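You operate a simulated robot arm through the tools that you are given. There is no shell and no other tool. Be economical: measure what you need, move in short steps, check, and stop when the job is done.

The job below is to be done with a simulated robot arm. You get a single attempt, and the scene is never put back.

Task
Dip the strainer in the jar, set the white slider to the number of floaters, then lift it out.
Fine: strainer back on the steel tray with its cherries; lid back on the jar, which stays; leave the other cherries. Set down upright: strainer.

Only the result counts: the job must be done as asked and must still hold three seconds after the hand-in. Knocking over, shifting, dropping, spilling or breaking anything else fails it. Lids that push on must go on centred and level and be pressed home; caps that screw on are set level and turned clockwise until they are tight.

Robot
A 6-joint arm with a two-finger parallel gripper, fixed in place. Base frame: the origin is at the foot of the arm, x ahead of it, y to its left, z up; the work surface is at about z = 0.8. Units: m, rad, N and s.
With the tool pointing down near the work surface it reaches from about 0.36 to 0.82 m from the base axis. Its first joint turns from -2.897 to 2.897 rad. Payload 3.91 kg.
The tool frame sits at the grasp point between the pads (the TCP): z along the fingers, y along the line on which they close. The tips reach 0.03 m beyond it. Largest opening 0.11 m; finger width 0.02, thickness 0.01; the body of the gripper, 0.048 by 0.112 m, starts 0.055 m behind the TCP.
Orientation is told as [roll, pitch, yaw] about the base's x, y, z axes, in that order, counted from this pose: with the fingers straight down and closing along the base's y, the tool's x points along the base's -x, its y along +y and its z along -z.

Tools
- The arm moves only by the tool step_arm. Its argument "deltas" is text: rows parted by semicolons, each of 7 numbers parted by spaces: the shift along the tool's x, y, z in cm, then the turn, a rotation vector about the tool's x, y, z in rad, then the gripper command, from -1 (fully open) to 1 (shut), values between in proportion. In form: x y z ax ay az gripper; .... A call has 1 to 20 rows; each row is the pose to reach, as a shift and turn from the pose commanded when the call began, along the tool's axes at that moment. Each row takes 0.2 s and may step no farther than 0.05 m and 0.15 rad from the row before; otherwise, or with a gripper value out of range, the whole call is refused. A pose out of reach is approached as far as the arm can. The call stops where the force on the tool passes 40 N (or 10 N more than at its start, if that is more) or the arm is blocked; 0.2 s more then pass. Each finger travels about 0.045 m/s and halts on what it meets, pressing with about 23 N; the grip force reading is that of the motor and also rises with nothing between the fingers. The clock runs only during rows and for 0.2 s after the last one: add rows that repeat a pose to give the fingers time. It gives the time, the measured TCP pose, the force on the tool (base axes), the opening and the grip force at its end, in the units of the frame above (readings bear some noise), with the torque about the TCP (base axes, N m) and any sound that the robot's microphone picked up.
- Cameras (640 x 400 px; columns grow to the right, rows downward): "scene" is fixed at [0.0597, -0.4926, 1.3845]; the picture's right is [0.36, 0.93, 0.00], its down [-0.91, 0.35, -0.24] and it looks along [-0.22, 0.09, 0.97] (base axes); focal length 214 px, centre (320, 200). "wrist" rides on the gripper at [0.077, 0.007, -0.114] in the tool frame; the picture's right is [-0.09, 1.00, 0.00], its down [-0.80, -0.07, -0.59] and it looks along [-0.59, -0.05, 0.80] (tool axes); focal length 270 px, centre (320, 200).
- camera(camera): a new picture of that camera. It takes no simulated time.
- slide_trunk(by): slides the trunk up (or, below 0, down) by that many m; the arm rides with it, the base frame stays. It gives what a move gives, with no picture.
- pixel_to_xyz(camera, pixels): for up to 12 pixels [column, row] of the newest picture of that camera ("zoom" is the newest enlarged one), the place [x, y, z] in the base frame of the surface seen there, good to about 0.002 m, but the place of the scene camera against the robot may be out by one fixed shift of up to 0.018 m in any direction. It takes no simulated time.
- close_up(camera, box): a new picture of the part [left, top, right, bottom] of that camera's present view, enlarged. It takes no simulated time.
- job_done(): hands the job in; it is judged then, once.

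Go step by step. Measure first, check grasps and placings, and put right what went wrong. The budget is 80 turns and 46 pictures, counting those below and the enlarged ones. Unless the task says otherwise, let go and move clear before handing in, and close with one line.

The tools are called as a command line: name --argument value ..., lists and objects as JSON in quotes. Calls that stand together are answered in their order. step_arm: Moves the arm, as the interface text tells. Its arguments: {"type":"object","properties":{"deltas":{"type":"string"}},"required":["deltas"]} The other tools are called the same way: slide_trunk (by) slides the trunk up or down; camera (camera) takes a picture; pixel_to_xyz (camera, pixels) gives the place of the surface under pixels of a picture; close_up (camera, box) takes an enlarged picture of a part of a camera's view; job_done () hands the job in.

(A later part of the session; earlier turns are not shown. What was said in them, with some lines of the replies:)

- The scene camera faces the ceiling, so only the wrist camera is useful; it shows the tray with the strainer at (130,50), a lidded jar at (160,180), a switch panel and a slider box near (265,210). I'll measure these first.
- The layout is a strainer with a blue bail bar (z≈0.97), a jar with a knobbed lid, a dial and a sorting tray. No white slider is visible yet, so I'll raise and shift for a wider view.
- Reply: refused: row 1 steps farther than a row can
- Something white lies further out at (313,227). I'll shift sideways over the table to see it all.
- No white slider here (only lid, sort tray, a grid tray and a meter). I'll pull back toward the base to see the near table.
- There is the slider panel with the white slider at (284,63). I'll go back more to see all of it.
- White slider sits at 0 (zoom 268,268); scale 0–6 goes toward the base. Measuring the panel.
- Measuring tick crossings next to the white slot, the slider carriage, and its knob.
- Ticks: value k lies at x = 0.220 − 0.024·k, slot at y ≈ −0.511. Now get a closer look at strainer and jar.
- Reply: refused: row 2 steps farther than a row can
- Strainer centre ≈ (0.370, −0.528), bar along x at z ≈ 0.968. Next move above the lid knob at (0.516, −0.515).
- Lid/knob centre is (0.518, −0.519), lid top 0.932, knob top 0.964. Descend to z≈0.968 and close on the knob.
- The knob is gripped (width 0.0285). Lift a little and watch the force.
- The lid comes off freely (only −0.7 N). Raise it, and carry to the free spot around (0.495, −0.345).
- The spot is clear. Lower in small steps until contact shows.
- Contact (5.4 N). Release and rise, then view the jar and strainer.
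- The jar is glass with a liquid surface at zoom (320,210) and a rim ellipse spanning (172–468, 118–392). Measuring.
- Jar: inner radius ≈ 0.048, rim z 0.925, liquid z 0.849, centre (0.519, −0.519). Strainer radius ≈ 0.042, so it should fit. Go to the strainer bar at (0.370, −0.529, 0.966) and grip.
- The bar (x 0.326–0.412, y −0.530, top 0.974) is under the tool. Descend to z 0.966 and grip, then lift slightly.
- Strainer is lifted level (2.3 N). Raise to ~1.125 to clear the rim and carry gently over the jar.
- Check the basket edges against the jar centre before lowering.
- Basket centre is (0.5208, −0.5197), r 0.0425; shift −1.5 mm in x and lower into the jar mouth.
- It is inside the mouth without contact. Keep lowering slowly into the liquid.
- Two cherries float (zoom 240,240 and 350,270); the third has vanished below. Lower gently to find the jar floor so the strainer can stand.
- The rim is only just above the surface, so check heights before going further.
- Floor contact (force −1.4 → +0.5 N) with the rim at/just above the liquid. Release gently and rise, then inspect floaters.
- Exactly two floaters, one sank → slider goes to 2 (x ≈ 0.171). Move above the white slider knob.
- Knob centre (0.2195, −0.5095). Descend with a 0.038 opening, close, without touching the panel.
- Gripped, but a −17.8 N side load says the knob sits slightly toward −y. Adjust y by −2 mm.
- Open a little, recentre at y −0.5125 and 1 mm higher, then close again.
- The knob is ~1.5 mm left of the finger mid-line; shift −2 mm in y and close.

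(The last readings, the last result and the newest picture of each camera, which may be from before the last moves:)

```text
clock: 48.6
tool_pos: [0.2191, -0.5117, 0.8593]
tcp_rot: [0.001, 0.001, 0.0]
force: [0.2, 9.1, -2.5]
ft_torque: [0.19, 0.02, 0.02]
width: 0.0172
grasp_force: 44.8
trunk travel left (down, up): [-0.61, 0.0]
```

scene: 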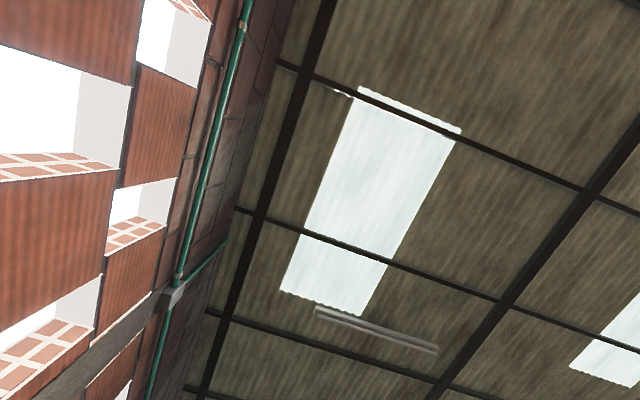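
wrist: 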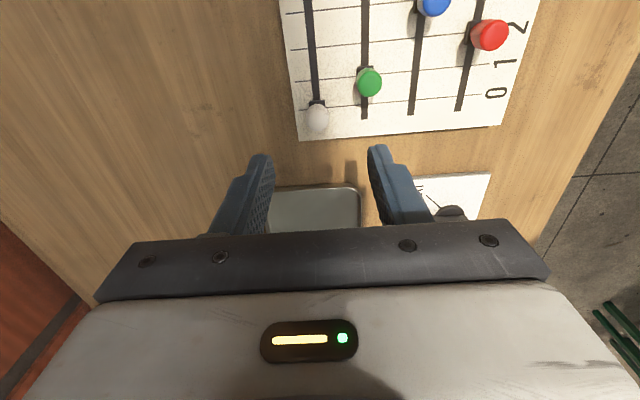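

Nearly centred now (+9 N). Drag toward 2: −4.8 cm in x, starting with a small part.

step_arm --deltas "0.5 0.06 0 0 0 0 1; 1 0.06 0 0 0 0 1; 1.5 0.06 0 0 0 0 1; 2 0.06 0 0 0 0 1; 2 0.06 0 0 0 0 1"

close_up --camera "wrist" --box '[240, 60, 400, 240]'

```text
clock: 49.8
tool_pos: [0.1997, -0.5114, 0.8584]
tcp_rot: [0.001, 0.001, -0.002]
force: [-0.3, 8.1, -5.8]
ft_torque: [0.18, 0.02, 0.01]
width: 0.0174
grasp_force: 45.3
trunk travel left (down, up): [-0.61, 0.0]
```

```text
2.22 times, centred on (320, 150) of wrist
```

zoom: 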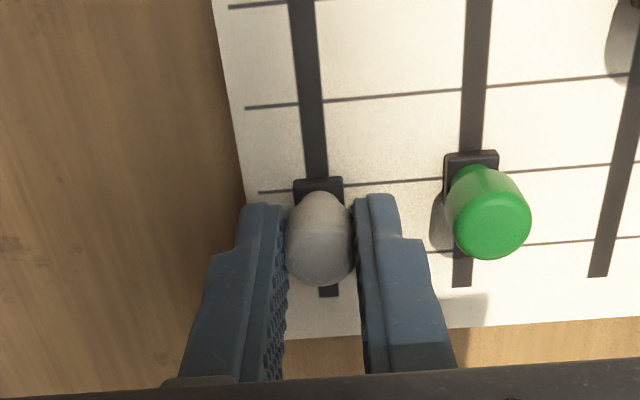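

It slides with the grip; now just short of line 1. Drag another 2.85 cm.

step_arm --deltas "0.7 0 0 0 0 0 1; 1.4 0 0 0 0 0 1; 2.1 0 0 0 0 0 1; 2.6 0 0 0 0 0 1; 2.85 0 0 0 0 0 1; 2.85 0 0 0 0 0 1"

step_arm --deltas "0 0 0 0 0 0 0.7; 0 0 0 0 0 0 0.5; 0 0 0 0 0 0 0.3; 0 0 0 0 0 0 0.3; 0 0 -3 0 0 0 0.3; 0 0 -6 0 0 0 0.3; 4 0 -9 0 0 0 -0.3; 4 0 -9 0 0 0 -0.3"

close_up --camera "wrist" --box '[220, 20, 420, 220]'

```text
clock: 51.2
tool_pos: [0.1704, -0.5112, 0.8598]
tcp_rot: [0.001, 0.0, 0.001]
force: [0.1, 10.6, -10.5]
ft_torque: [0.21, -0.01, 0.0]
width: 0.0173
grasp_force: 44.6
trunk travel left (down, up): [-0.61, 0.0]
```

```text
clock: 53.0
tool_pos: [0.1309, -0.5121, 0.951]
tcp_rot: [0.0, 0.0, 0.002]
force: [0.2, -0.3, 0.2]
ft_torque: [0.02, 0.01, -0.01]
width: 0.0715
grasp_force: 0.1
trunk travel left (down, up): [-0.61, 0.0]
```

```text
2.00 times, centred on (320, 120) of wrist
```

zoom: 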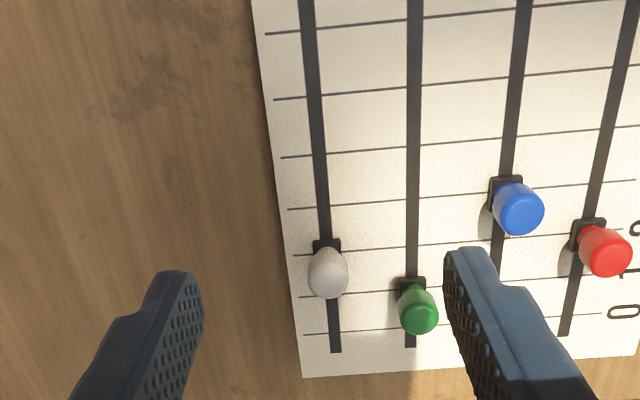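

White carriage sits at line 2 (lines: 0 at row 333, 1 at 296, 2 at 254). Verify numerically.

pixel_to_xyz --camera "zoom" --pixels '[[300, 256], [350, 252], [328, 262], [328, 285], [326, 241], [417, 295], [411, 281], [505, 179], [590, 221], [305, 298], [309, 334], [329, 275]]'

```text
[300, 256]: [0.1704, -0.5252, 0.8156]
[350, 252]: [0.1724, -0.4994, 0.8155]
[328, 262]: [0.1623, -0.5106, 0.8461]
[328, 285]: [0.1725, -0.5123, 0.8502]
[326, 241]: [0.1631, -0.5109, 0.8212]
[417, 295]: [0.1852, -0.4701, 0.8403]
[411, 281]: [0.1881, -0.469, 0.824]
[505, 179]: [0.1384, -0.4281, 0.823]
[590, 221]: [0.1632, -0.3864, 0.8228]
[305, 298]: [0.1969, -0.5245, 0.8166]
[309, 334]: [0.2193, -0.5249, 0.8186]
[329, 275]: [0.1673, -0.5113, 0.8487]
```

White slider is at 2. Return above the strainer bar.

step_arm --deltas "0 0 -4 0 0 0 -1; 0 0 -8 0 0 0 -1; -2 0 -12 0 0 0 -1; -6 0 -12 0 0 0 -1; -10 0 -12 0 0 0 -1; -14.5 0 -12 0 0 0 -1; -19 -0.2 -12 0 0 0 -1; -23.5 -0.3 -12 0 0 0 -1; -28 -0.5 -12 0 0 0 -1; -32.5 -0.6 -12 0 0 0 -1; -36.5 -0.7 -12 0 0 0 -1; -38.8 -0.7 -12 0 0 0 -1; -38.8 -0.7 -12 0 0 0 -1"

camera --camera "wrist"

```text
clock: 55.8
tool_pos: [0.5189, -0.5188, 1.0689]
tcp_rot: [-0.001, -0.001, -0.001]
force: [0.8, -0.6, -0.1]
ft_torque: [-0.04, -0.03, -0.01]
width: 0.1099
grasp_force: 0.0
trunk travel left (down, up): [-0.61, 0.0]
```

```text
14 pictures are left
```

wrist: 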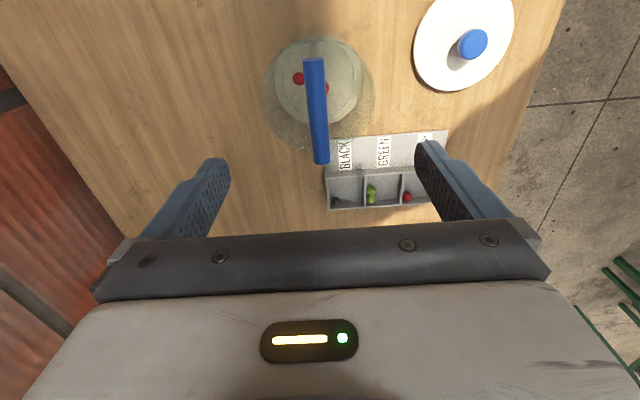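

Bar is where it was left. Descend, grip, then lift slowly.

step_arm --deltas "0 0 4 0 0 0 -1; 0 0 8 0 0 0 -1; 0 0 10.2 0 0 0 -0.5; 0 0 10.2 0 0 0 0; 0 0 10.2 0 0 0 0.5; 0 0 10.2 0 0 0 1; 0 0 10.2 0 0 0 1; 0 0 10.2 0 0 0 1; 0 0 10.2 0 0 0 1; 0 0 10.2 0 0 0 1"

step_arm --deltas "0 0 -0.5 0 0 0 1; 0 0 -1 0 0 0 1; 0 0 -1.5 0 0 0 1; 0 0 -2 0 0 0 1; 0 0 -2.5 0 0 0 1; 0 0 -3 0 0 0 1; 0 0 -4 0 0 0 1; 0 0 -5 0 0 0 1; 0 0 -6 0 0 0 1; 0 0 -7 0 0 0 1; 0 0 -7 0 0 0 1"

close_up --camera "wrist" --box '[240, 20, 400, 160]'

```text
clock: 58.0
tool_pos: [0.5184, -0.5195, 0.9679]
tcp_rot: [0.0, 0.0, -0.001]
force: [0.2, 0.7, -0.1]
ft_torque: [-0.01, -0.03, -0.01]
width: 0.0152
grasp_force: 22.7
trunk travel left (down, up): [-0.61, 0.0]
```

```text
clock: 60.4
tool_pos: [0.5197, -0.519, 1.0372]
tcp_rot: [0.0, -0.001, 0.002]
force: [0.7, -0.4, -2.4]
ft_torque: [0.03, -0.03, -0.03]
width: 0.0153
grasp_force: 23.2
trunk travel left (down, up): [-0.61, 0.0]
```

```text
2.86 times, centred on (320, 90) of wrist
```

zoom: 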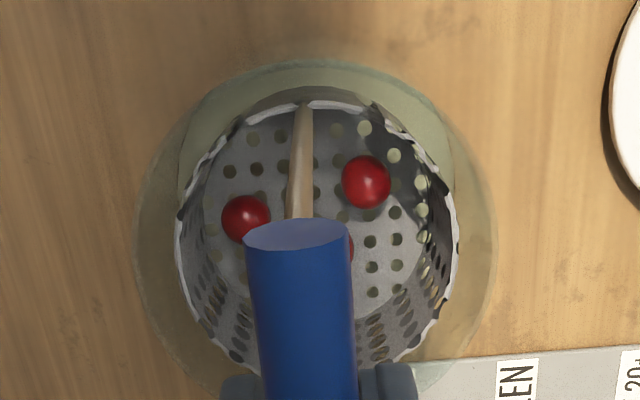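

All three cherries are in the basket. Raise clear of the rim, let it drip, carry back over the tray and lower partway.

step_arm --deltas "0 0 -2 0 0 0 1; 0 0 -4 0 0 0 1; 0 0 -6 0 0 0 1; 0 0 -8 0 0 0 1; 0 0 -9 0 0 0 1; 0 0 -9 0 0 0 1; 0 0 -9 0 0 0 1; 0 0 -9 0 0 0 1; 0 0 -9 0 0 0 1; 1 0 -9 0 0 0 1; 3 -0.2 -9 0 0 0 1; 5 -0.3 -9 0 0 0 1; 7 -0.5 -9 0 0 0 1; 9 -0.6 -9 0 0 0 1; 11 -0.7 -9 0 0 0 1; 13 -0.8 -9 0 0 0 1; 14.3 -0.9 -9 0 0 0 1; 15.05 -1 -9 0 0 0 1; 15.05 -1 -9 0 0 0 1; 15.05 -1 -9 0 0 0 1"

step_arm --deltas "0 0 2 0 0 0 1; 0 0 4 0 0 0 1; 0 0 6 0 0 0 1; 0 0 8 0 0 0 1; 0 0 10 0 0 0 1; 0 0 12 0 0 0 1; 0 0 13 0 0 0 1; 0 0 13.5 0 0 0 1; 0 0 13.5 0 0 0 1"

camera --camera "wrist"

```text
clock: 64.6
tool_pos: [0.3687, -0.5281, 1.1275]
tcp_rot: [0.001, 0.0, -0.002]
force: [0.1, -0.1, -1.8]
ft_torque: [-0.04, 0.02, 0.01]
width: 0.0154
grasp_force: 23.2
trunk travel left (down, up): [-0.61, 0.0]
```

```text
clock: 66.6
tool_pos: [0.3695, -0.5293, 0.9909]
tcp_rot: [0.001, -0.001, -0.001]
force: [0.0, -0.3, -1.7]
ft_torque: [-0.01, -0.02, 0.02]
width: 0.0151
grasp_force: 22.9
trunk travel left (down, up): [-0.61, 0.0]
```

```text
12 pictures are left
```

wrist: 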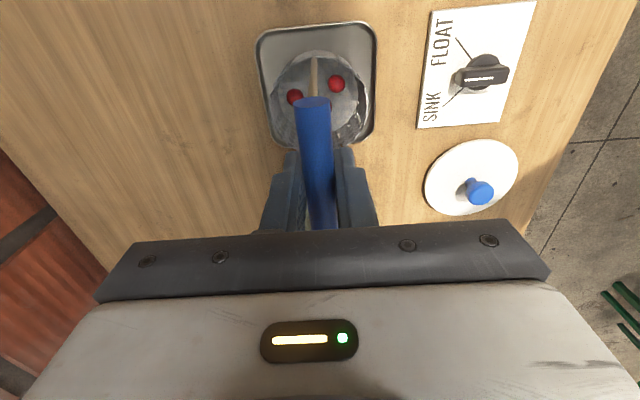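

Basket is centred over the tray. Lower the last 2.3 cm to contact.

step_arm --deltas "0 0 1 0 0 0 1; 0 0 1.7 0 0 0 1; 0 0 2.1 0 0 0 1; 0 0 2.3 0 0 0 1; 0 0 2.3 0 0 0 1"

```text
clock: 67.8
tool_pos: [0.3683, -0.5293, 0.969]
tcp_rot: [0.0, -0.002, 0.0]
force: [0.1, -0.3, -0.6]
ft_torque: [0.02, 0.01, -0.03]
width: 0.0153
grasp_force: 23.2
trunk travel left (down, up): [-0.61, 0.0]
```

step_arm --deltas "0 0 0.1 0 0 0 1; 0 0 0.15 0 0 0 1; 0 0 0.15 0 0 0 1"

```text
clock: 68.6
tool_pos: [0.3695, -0.5275, 0.968]
tcp_rot: [0.001, 0.0, 0.0]
force: [0.0, 0.0, -1.4]
ft_torque: [-0.01, -0.01, 0.03]
width: 0.0153
grasp_force: 23.1
trunk travel left (down, up): [-0.61, 0.0]
```

step_arm --deltas "0 0 0.1 0 0 0 1; 0 0 0.15 0 0 0 1; 0 0 0.15 0 0 0 1"

```text
clock: 69.4
tool_pos: [0.369, -0.5291, 0.9674]
tcp_rot: [-0.002, -0.003, 0.0]
force: [-1.2, -1.4, 6.8]
ft_torque: [-0.01, 0.21, 0.06]
width: 0.0153
grasp_force: 22.8
trunk travel left (down, up): [-0.61, 0.0]
```

Seated (6.8 N). Ease off, release and rise.

step_arm --deltas "0 0 -0.08 0 0 0 1; 0 0 -0.08 0 0 0 0.7; 0 0 -0.08 0 0 0 0.5; 0 0 -0.08 0 0 0 0.3; 0 0 -0.08 0 0 0 0.3; 0 0 -2 0 0 0 0.3; 0 0 -5 0 0 0 0.3; 0 0 -9 0 0 0 0.3; 0 0 -9 0 0 0 0.3"

step_arm --deltas "-3 3 0 0 0 0 -1; -6 6 0 0 0 0 -1; -9 9 0 0 0 0 -1; -11 12 0 0 0 0 -1; -12.5 15.5 0 0 0 0 -1; -12.6 18.3 0 0 0 0 -1; -12.6 18.3 0 0 0 0 -1"

camera --camera "wrist"

```text
clock: 71.4
tool_pos: [0.3696, -0.5266, 1.0556]
tcp_rot: [0.001, -0.002, 0.0]
force: [-0.2, 0.8, -0.8]
ft_torque: [0.02, -0.01, 0.02]
width: 0.0387
grasp_force: 0.1
trunk travel left (down, up): [-0.61, 0.0]
```

```text
clock: 73.0
tool_pos: [0.4946, -0.3465, 1.0576]
tcp_rot: [-0.001, 0.001, -0.001]
force: [-0.2, 0.0, -0.2]
ft_torque: [-0.04, 0.01, -0.03]
width: 0.1101
grasp_force: 0.0
trunk travel left (down, up): [-0.61, 0.0]
```

```text
11 pictures are left
```

wrist: 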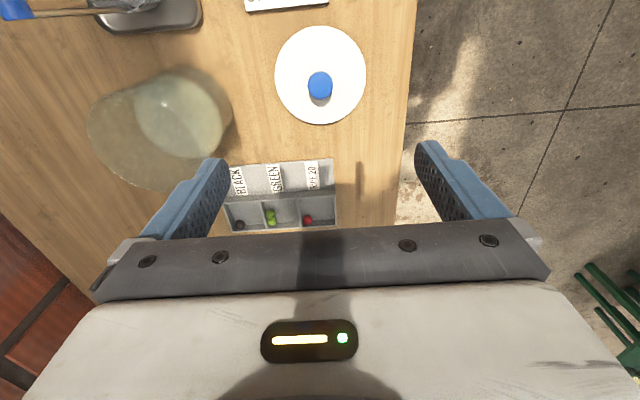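

Strainer stands in the tray. Measure lid position and jar rim for the lid's return.

pixel_to_xyz --camera "wrist" --pixels '[[320, 85], [309, 87], [332, 87], [277, 75], [365, 75], [322, 28], [320, 122], [90, 130], [145, 189], [228, 115], [160, 130], [320, 100]]'

```text
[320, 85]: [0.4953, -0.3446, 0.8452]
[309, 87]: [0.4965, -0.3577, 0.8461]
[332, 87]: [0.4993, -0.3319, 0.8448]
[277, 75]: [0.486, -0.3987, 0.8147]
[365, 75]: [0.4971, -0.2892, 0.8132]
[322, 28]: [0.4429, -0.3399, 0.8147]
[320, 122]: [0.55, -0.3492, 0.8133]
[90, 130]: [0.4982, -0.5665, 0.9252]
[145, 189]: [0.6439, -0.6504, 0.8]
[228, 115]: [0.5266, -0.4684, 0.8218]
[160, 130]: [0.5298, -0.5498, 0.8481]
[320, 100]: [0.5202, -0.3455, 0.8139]
```

Lid knob at (0.496, −0.345). Descend and grip it at z ≈ 0.851.

step_arm --deltas "-0.1 0.15 5 0 0 0 -1; -0.1 0.15 10 0 0 0 -1; -0.1 0.15 15 0 0 0 -1; -0.1 0.15 18 0 0 0 -1; -0.1 0.15 20.6 0 0 0 -0.5; -0.1 0.15 20.6 0 0 0 0; -0.1 0.15 20.6 0 0 0 0.5; -0.1 0.15 20.6 0 0 0 1; -0.1 0.15 20.6 0 0 0 1; -0.1 0.15 20.6 0 0 0 1; -0.1 0.15 20.6 0 0 0 1"

```text
clock: 75.4
tool_pos: [0.4963, -0.3445, 0.8501]
tcp_rot: [0.0, -0.001, -0.001]
force: [1.0, 0.0, -0.9]
ft_torque: [0.06, 0.01, -0.04]
width: 0.0284
grasp_force: 22.5
trunk travel left (down, up): [-0.61, 0.0]
```

Gripped. Lift and carry over the jar to (0.5185, −0.518).

step_arm --deltas "0 0 -4 0 0 0 1; 0 0 -8 0 0 0 1; 0 0 -12 0 0 0 1; 0 0 -16 0 0 0 1; 0 0 -19 0 0 0 1; -0.5 -4 -19 0 0 0 1; -1 -8 -19 0 0 0 1; -1.5 -12 -19 0 0 0 1; -2 -16 -19 0 0 0 1; -2.25 -17.4 -19 0 0 0 1; -2.25 -17.4 -19 0 0 0 1; -2.25 -17.4 -16 0 0 0 1; -2.25 -17.4 -14 0 0 0 1; -2.25 -17.4 -14 0 0 0 1"

close_up --camera "wrist" --box '[180, 20, 460, 240]'

```text
clock: 78.4
tool_pos: [0.519, -0.5194, 0.9891]
tcp_rot: [0.001, -0.001, 0.0]
force: [0.9, -0.8, -1.0]
ft_torque: [0.01, 0.0, 0.04]
width: 0.0283
grasp_force: 22.9
trunk travel left (down, up): [-0.61, 0.0]
```

```text
1.82 times, centred on (320, 130) of wrist
```

zoom: 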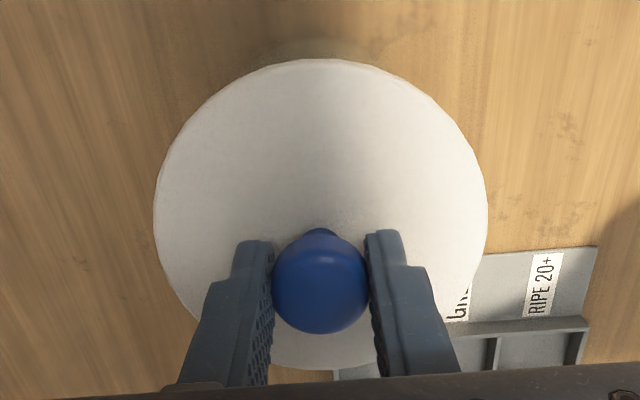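

Lower onto the jar in small steps, watching forces.

step_arm --deltas "0.05 0.05 0.8 0 0 0 1; 0.05 0.05 1.4 0 0 0 1; 0.05 0.05 1.8 0 0 0 1; 0.05 0.05 1.8 0 0 0 1"

```text
clock: 79.4
tool_pos: [0.5183, -0.5173, 0.9719]
tcp_rot: [-0.002, -0.001, 0.0]
force: [0.2, 0.1, -0.7]
ft_torque: [-0.01, -0.02, -0.01]
width: 0.0286
grasp_force: 23.1
trunk travel left (down, up): [-0.61, 0.0]
```

step_arm --deltas "0 0 0.2 0 0 0 1; 0 0 0.4 0 0 0 1; 0 0 0.5 0 0 0 1; 0 0 0.5 0 0 0 1"

```text
clock: 80.4
tool_pos: [0.5182, -0.5191, 0.9682]
tcp_rot: [-0.002, -0.001, 0.0]
force: [1.0, 0.6, 5.5]
ft_torque: [-0.02, 0.03, 0.01]
width: 0.0288
grasp_force: 22.6
trunk travel left (down, up): [-0.61, 0.0]
```

Contact at about the seated height. Press a little more to make sure it's home.

step_arm --deltas "0 0 0.1 0 0 0 1; 0 0 0.2 0 0 0 1; 0 0 0.2 0 0 0 1"

```text
clock: 81.2
tool_pos: [0.5182, -0.516, 0.9681]
tcp_rot: [-0.005, -0.002, -0.001]
force: [3.2, -1.8, 21.0]
ft_torque: [-0.02, 0.05, -0.02]
width: 0.0285
grasp_force: 22.7
trunk travel left (down, up): [-0.61, 0.0]
```

Firm stop at 0.968 under 21 N. Ease off, release and check.

step_arm --deltas "0 0 -0.2 0 0 0 1; 0 0 -0.25 0 0 0 0.6; 0 0 -0.25 0 0 0 0.3; 0 0 -0.25 0 0 0 0; 0 0 -0.25 0 0 0 -0.3; 0 0 -3 0 0 0 -0.3; 0 0 -7 0 0 0 -0.3; 0 0 -10 0 0 0 -1; 0 0 -10 0 0 0 -1"

camera --camera "wrist"

pixel_to_xyz --camera "wrist" --pixels '[[315, 120], [256, 100], [375, 100], [315, 43], [315, 163], [270, 100], [360, 100], [315, 60], [315, 155], [285, 80], [350, 130]]'

```text
clock: 83.2
tool_pos: [0.5174, -0.5187, 1.0642]
tcp_rot: [0.002, 0.001, 0.0]
force: [-0.2, -0.2, 0.1]
ft_torque: [0.0, -0.02, 0.0]
width: 0.11
grasp_force: 0.1
trunk travel left (down, up): [-0.61, 0.0]
```

```text
9 pictures are left
```

wrist: 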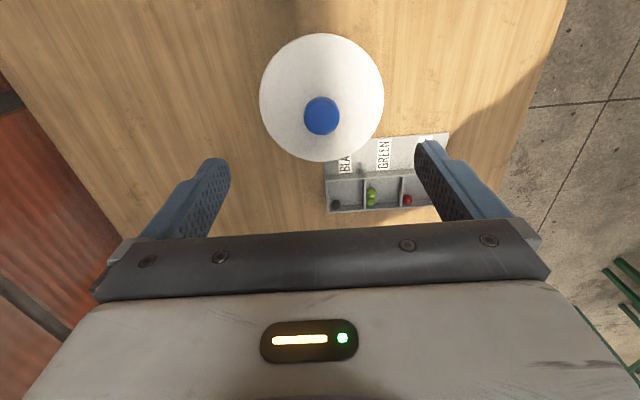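

```text
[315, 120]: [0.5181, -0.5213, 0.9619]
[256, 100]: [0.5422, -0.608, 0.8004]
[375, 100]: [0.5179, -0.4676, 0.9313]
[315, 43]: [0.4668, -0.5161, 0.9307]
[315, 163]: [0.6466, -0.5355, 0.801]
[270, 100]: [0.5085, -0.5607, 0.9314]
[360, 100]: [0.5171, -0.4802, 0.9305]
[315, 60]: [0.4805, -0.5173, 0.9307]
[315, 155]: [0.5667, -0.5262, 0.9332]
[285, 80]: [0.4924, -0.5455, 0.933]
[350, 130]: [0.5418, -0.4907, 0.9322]
```

Lid top is level at ~0.932 as originally. Check edges, then a final overview from further back.

pixel_to_xyz --camera "wrist" --pixels '[[262, 98], [382, 98], [321, 36], [321, 159], [306, 116], [339, 116], [322, 100], [322, 133]]'

step_arm --deltas "4 0 -2 0 0 0 -1; 8 0 -5 0 0 0 -1; 12 2 -8 0 0 0 -1; 16 4 -10 0 0 0 -1; 20 6 -10 0 0 0 -1; 24 8 -10 0 0 0 -1; 28 8 -10 0 0 0 -1; 32 8 -10 0 0 0 -1; 35 8 -10 0 0 0 -1; 35 8 -10 0 0 0 -1"

camera --camera "wrist"

```text
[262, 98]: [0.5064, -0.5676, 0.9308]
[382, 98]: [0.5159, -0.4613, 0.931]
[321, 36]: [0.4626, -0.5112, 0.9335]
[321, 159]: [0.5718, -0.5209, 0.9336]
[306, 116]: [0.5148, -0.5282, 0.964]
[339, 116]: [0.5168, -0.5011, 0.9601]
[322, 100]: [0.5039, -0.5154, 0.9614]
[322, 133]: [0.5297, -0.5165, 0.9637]
```

```text
refused: row 3 steps farther than a row can; nothing moved
```

```text
8 pictures are left
```

wrist: 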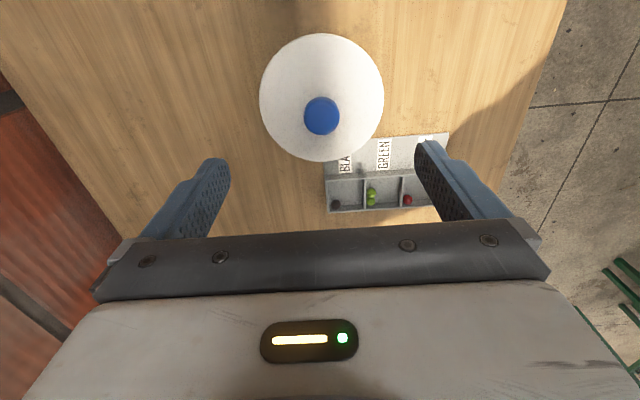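

The lid centre now reads (0.517, −0.5145) versus (0.519, −0.519) before: about 4 mm off in y. Look from the side to see how it sits.

step_arm --deltas "4 0 -1 0 0 0 -1; 8 0 -2 0 0 0 -1; 12 0 -3 0 0 0 -1; 16 0 -4 0 0 0 -1; 20 0 -4 0 0 0 -1; 24 0 -4 0 0 0 -1; 26 0 -4 0 0 0 -1; 26 0 -4 0 0 0 -1"

camera --camera "wrist"

```text
clock: 85.0
tool_pos: [0.2578, -0.5176, 1.1054]
tcp_rot: [0.001, 0.0, 0.002]
force: [-1.0, -0.4, 0.0]
ft_torque: [-0.02, -0.01, 0.02]
width: 0.11
grasp_force: 0.2
trunk travel left (down, up): [-0.61, 0.0]
```

```text
7 pictures are left
```

wrist: 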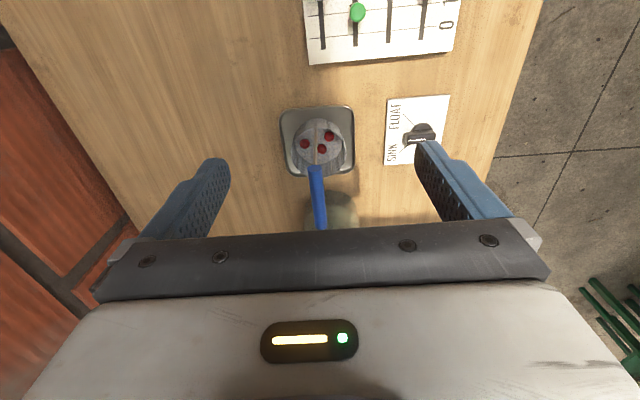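

Strainer with three cherries is fine. Go to a side view of the jar.

step_arm --deltas "-3 3 0 0 0 0 -1; -6 6 0 0 0 0 -1; -9 9 0 0 0 0 -1; -12 12 0 0 0 0 -1; -14 14 1 0 0 0 -1; -14 14 1 0 0 0 -1"

close_up --camera "wrist" --box '[100, 60, 320, 240]'

```text
clock: 86.4
tool_pos: [0.3985, -0.3781, 1.0958]
tcp_rot: [0.0, 0.001, -0.001]
force: [0.5, 0.2, -0.2]
ft_torque: [-0.03, -0.01, -0.02]
width: 0.1101
grasp_force: 0.1
trunk travel left (down, up): [-0.61, 0.0]
```

```text
2.22 times, centred on (210, 150) of wrist
```

zoom: 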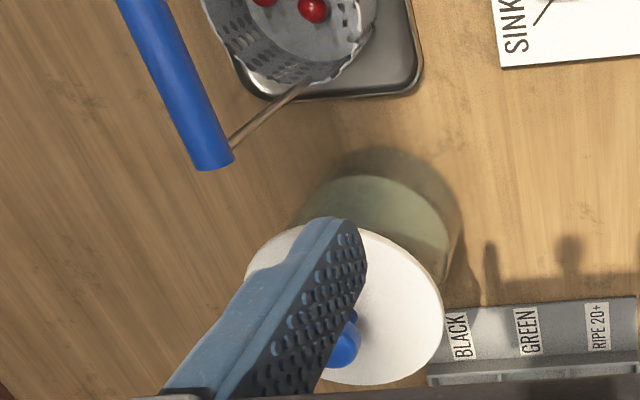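

pixel_to_xyz --camera "zoom" --pixels '[[440, 270], [430, 215], [400, 190], [350, 185], [310, 205], [375, 230], [400, 240], [425, 255], [435, 285], [442, 320], [380, 200], [448, 265]]'

```text
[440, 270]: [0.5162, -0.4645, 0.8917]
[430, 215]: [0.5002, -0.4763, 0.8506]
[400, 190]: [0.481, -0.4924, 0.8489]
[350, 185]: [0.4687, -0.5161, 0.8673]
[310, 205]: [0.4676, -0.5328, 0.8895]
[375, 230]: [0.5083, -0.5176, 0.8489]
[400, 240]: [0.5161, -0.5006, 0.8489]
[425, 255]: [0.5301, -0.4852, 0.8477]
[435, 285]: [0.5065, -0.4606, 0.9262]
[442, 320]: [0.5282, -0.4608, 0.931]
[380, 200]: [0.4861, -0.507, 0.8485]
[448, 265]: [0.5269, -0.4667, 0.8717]
```

In the same picture the lid edge (y −0.4608) overhangs the jar wall (−0.4645) by ~3.7 mm where ~1 mm is expected, so the lid is ~2.5 mm off-centre. I'll regrip it and recentre.

step_arm --deltas "-3 -3.5 0 0 0 0 -1; -6 -7 0 0 0 0 -1; -9 -10.5 0 0 0 0 -1; -12 -14 0 0 0 0 -1; -12 -14 4 0 0 0 -1; -12 -14 8 0 0 0 -1; -12 -14 12 0 0 0 -1; -12 -14 12.7 0 0 0 -0.5; -12 -14 12.7 0 0 0 0; -12 -14 12.7 0 0 0 0.4; -12 -14 12.7 0 0 0 0.5; -12 -14 12.7 0 0 0 1; -12 -14 12.7 0 0 0 1; -12 -14 12.7 0 0 0 1"

```text
clock: 89.4
tool_pos: [0.5186, -0.5169, 0.9687]
tcp_rot: [0.0, -0.002, -0.001]
force: [-0.2, -0.5, 0.2]
ft_torque: [-0.02, 0.01, -0.02]
width: 0.0286
grasp_force: 23.4
trunk travel left (down, up): [-0.61, 0.0]
```

Lift slightly, shift −2 mm in y and +1 mm in x, and lower again.

step_arm --deltas "0 0 -0.8 0 0 0 1; 0 0 -1.5 0 0 0 1; -0.1 -0.2 -1.5 0 0 0 1; -0.1 -0.2 -1.5 0 0 0 1; -0.1 -0.2 -0.8 0 0 0 1; -0.1 -0.2 -0.3 0 0 0 1; -0.1 -0.2 -0.1 0 0 0 1; -0.1 -0.2 0 0 0 0 1; -0.1 -0.2 0 0 0 0 1"

```text
clock: 91.4
tool_pos: [0.5188, -0.5202, 0.9689]
tcp_rot: [0.0, 0.0, -0.001]
force: [-0.4, -1.0, 2.2]
ft_torque: [-0.02, 0.07, 0.02]
width: 0.0283
grasp_force: 22.7
trunk travel left (down, up): [-0.61, 0.0]
```

Back in contact, centred. Press home again and release.

step_arm --deltas "0 0 0.1 0 0 0 1; 0 0 0.2 0 0 0 1; 0 0 0.3 0 0 0 1; 0 0 0.3 0 0 0 1"

step_arm --deltas "0 0 -0.25 0 0 0 1; 0 0 -0.28 0 0 0 0.6; 0 0 -0.28 0 0 0 0.3; 0 0 -0.28 0 0 0 0; 0 0 -0.28 0 0 0 -0.3; 0 0 -0.28 0 0 0 -0.3; 0 0 -3 0 0 0 -0.3; 0 0 -7 0 0 0 -0.3; 0 0 -10 0 0 0 -1; 0 0 -10 0 0 0 -1"

camera --camera "wrist"

```text
clock: 92.4
tool_pos: [0.5199, -0.5203, 0.9674]
tcp_rot: [-0.004, -0.004, 0.001]
force: [3.8, -4.1, 20.8]
ft_torque: [-0.09, -0.09, -0.04]
width: 0.0286
grasp_force: 22.6
trunk travel left (down, up): [-0.61, 0.0]
```

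```text
clock: 94.6
tool_pos: [0.5187, -0.5198, 1.0644]
tcp_rot: [-0.001, 0.001, 0.001]
force: [-0.1, 0.0, 0.0]
ft_torque: [0.0, 0.0, -0.01]
width: 0.1099
grasp_force: 0.1
trunk travel left (down, up): [-0.61, 0.0]
```

```text
5 pictures are left
```

wrist: 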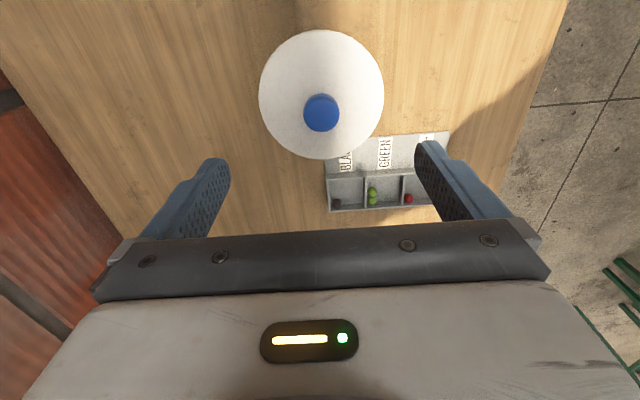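

pixel_to_xyz --camera "wrist" --pixels '[[262, 95], [381, 95], [321, 33], [321, 156], [306, 113], [338, 113], [275, 95], [370, 95], [321, 50], [321, 145]]'

step_arm --deltas "3 3 -1 0 0 0 -1; 6 6 -2 0 0 0 -1; 9 9 -3 0 0 0 -1; 12 12 -3 0 0 0 -1; 12 15 -3 0 0 0 -1; 12 15 -3 0 0 0 -1"

close_up --camera "wrist" --box '[100, 60, 320, 240]'

```text
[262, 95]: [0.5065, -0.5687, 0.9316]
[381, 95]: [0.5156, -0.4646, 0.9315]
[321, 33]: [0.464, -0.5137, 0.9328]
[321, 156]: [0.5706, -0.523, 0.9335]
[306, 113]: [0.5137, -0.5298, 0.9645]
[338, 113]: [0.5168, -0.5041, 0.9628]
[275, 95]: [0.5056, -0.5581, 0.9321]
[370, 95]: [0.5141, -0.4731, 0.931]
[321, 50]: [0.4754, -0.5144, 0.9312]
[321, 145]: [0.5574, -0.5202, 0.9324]
```

```text
clock: 96.0
tool_pos: [0.3977, -0.368, 1.0947]
tcp_rot: [-0.001, 0.0, 0.0]
force: [0.8, -0.3, 1.0]
ft_torque: [0.01, 0.01, 0.0]
width: 0.1098
grasp_force: 0.1
trunk travel left (down, up): [-0.61, 0.0]
```

```text
2.22 times, centred on (210, 150) of wrist
```

zoom: 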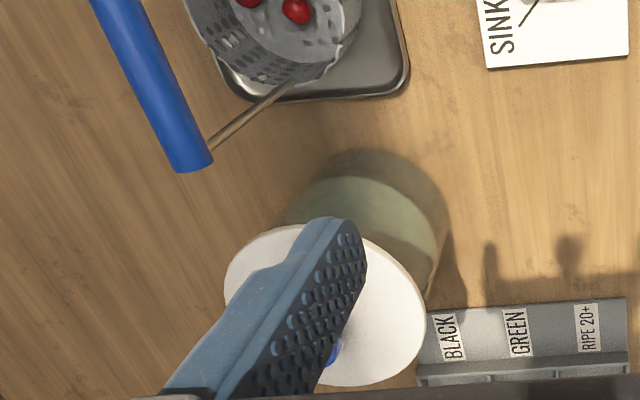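

pixel_to_xyz --camera "zoom" --pixels '[[428, 275], [432, 265], [425, 290], [425, 310], [423, 320], [418, 285], [320, 178], [290, 210], [260, 232], [235, 255], [410, 275], [424, 285]]'

```text
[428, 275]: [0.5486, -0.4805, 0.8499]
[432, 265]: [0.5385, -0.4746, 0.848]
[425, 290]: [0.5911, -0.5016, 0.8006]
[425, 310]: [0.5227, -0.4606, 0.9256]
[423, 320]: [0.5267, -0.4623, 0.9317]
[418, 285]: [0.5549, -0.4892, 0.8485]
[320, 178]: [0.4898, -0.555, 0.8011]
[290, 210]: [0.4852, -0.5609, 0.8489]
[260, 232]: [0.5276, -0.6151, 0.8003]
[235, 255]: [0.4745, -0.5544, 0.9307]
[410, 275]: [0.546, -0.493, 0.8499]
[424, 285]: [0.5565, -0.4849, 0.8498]
```

Lid is level (top 0.932) and centred within about 1.5 mm of the jar. The strainer is on its tray, the white slider is at 2 and the gripper is clear, so I'm handing in.

job_done

```text
The job is handed in.
```

I handed the job in: I dipped the strainer, counted two floaters, and set the white slider to 2. The strainer is back upright on its tray with its three cherries, and the lid is pressed home on the jar, within about 1.5 mm of centre.
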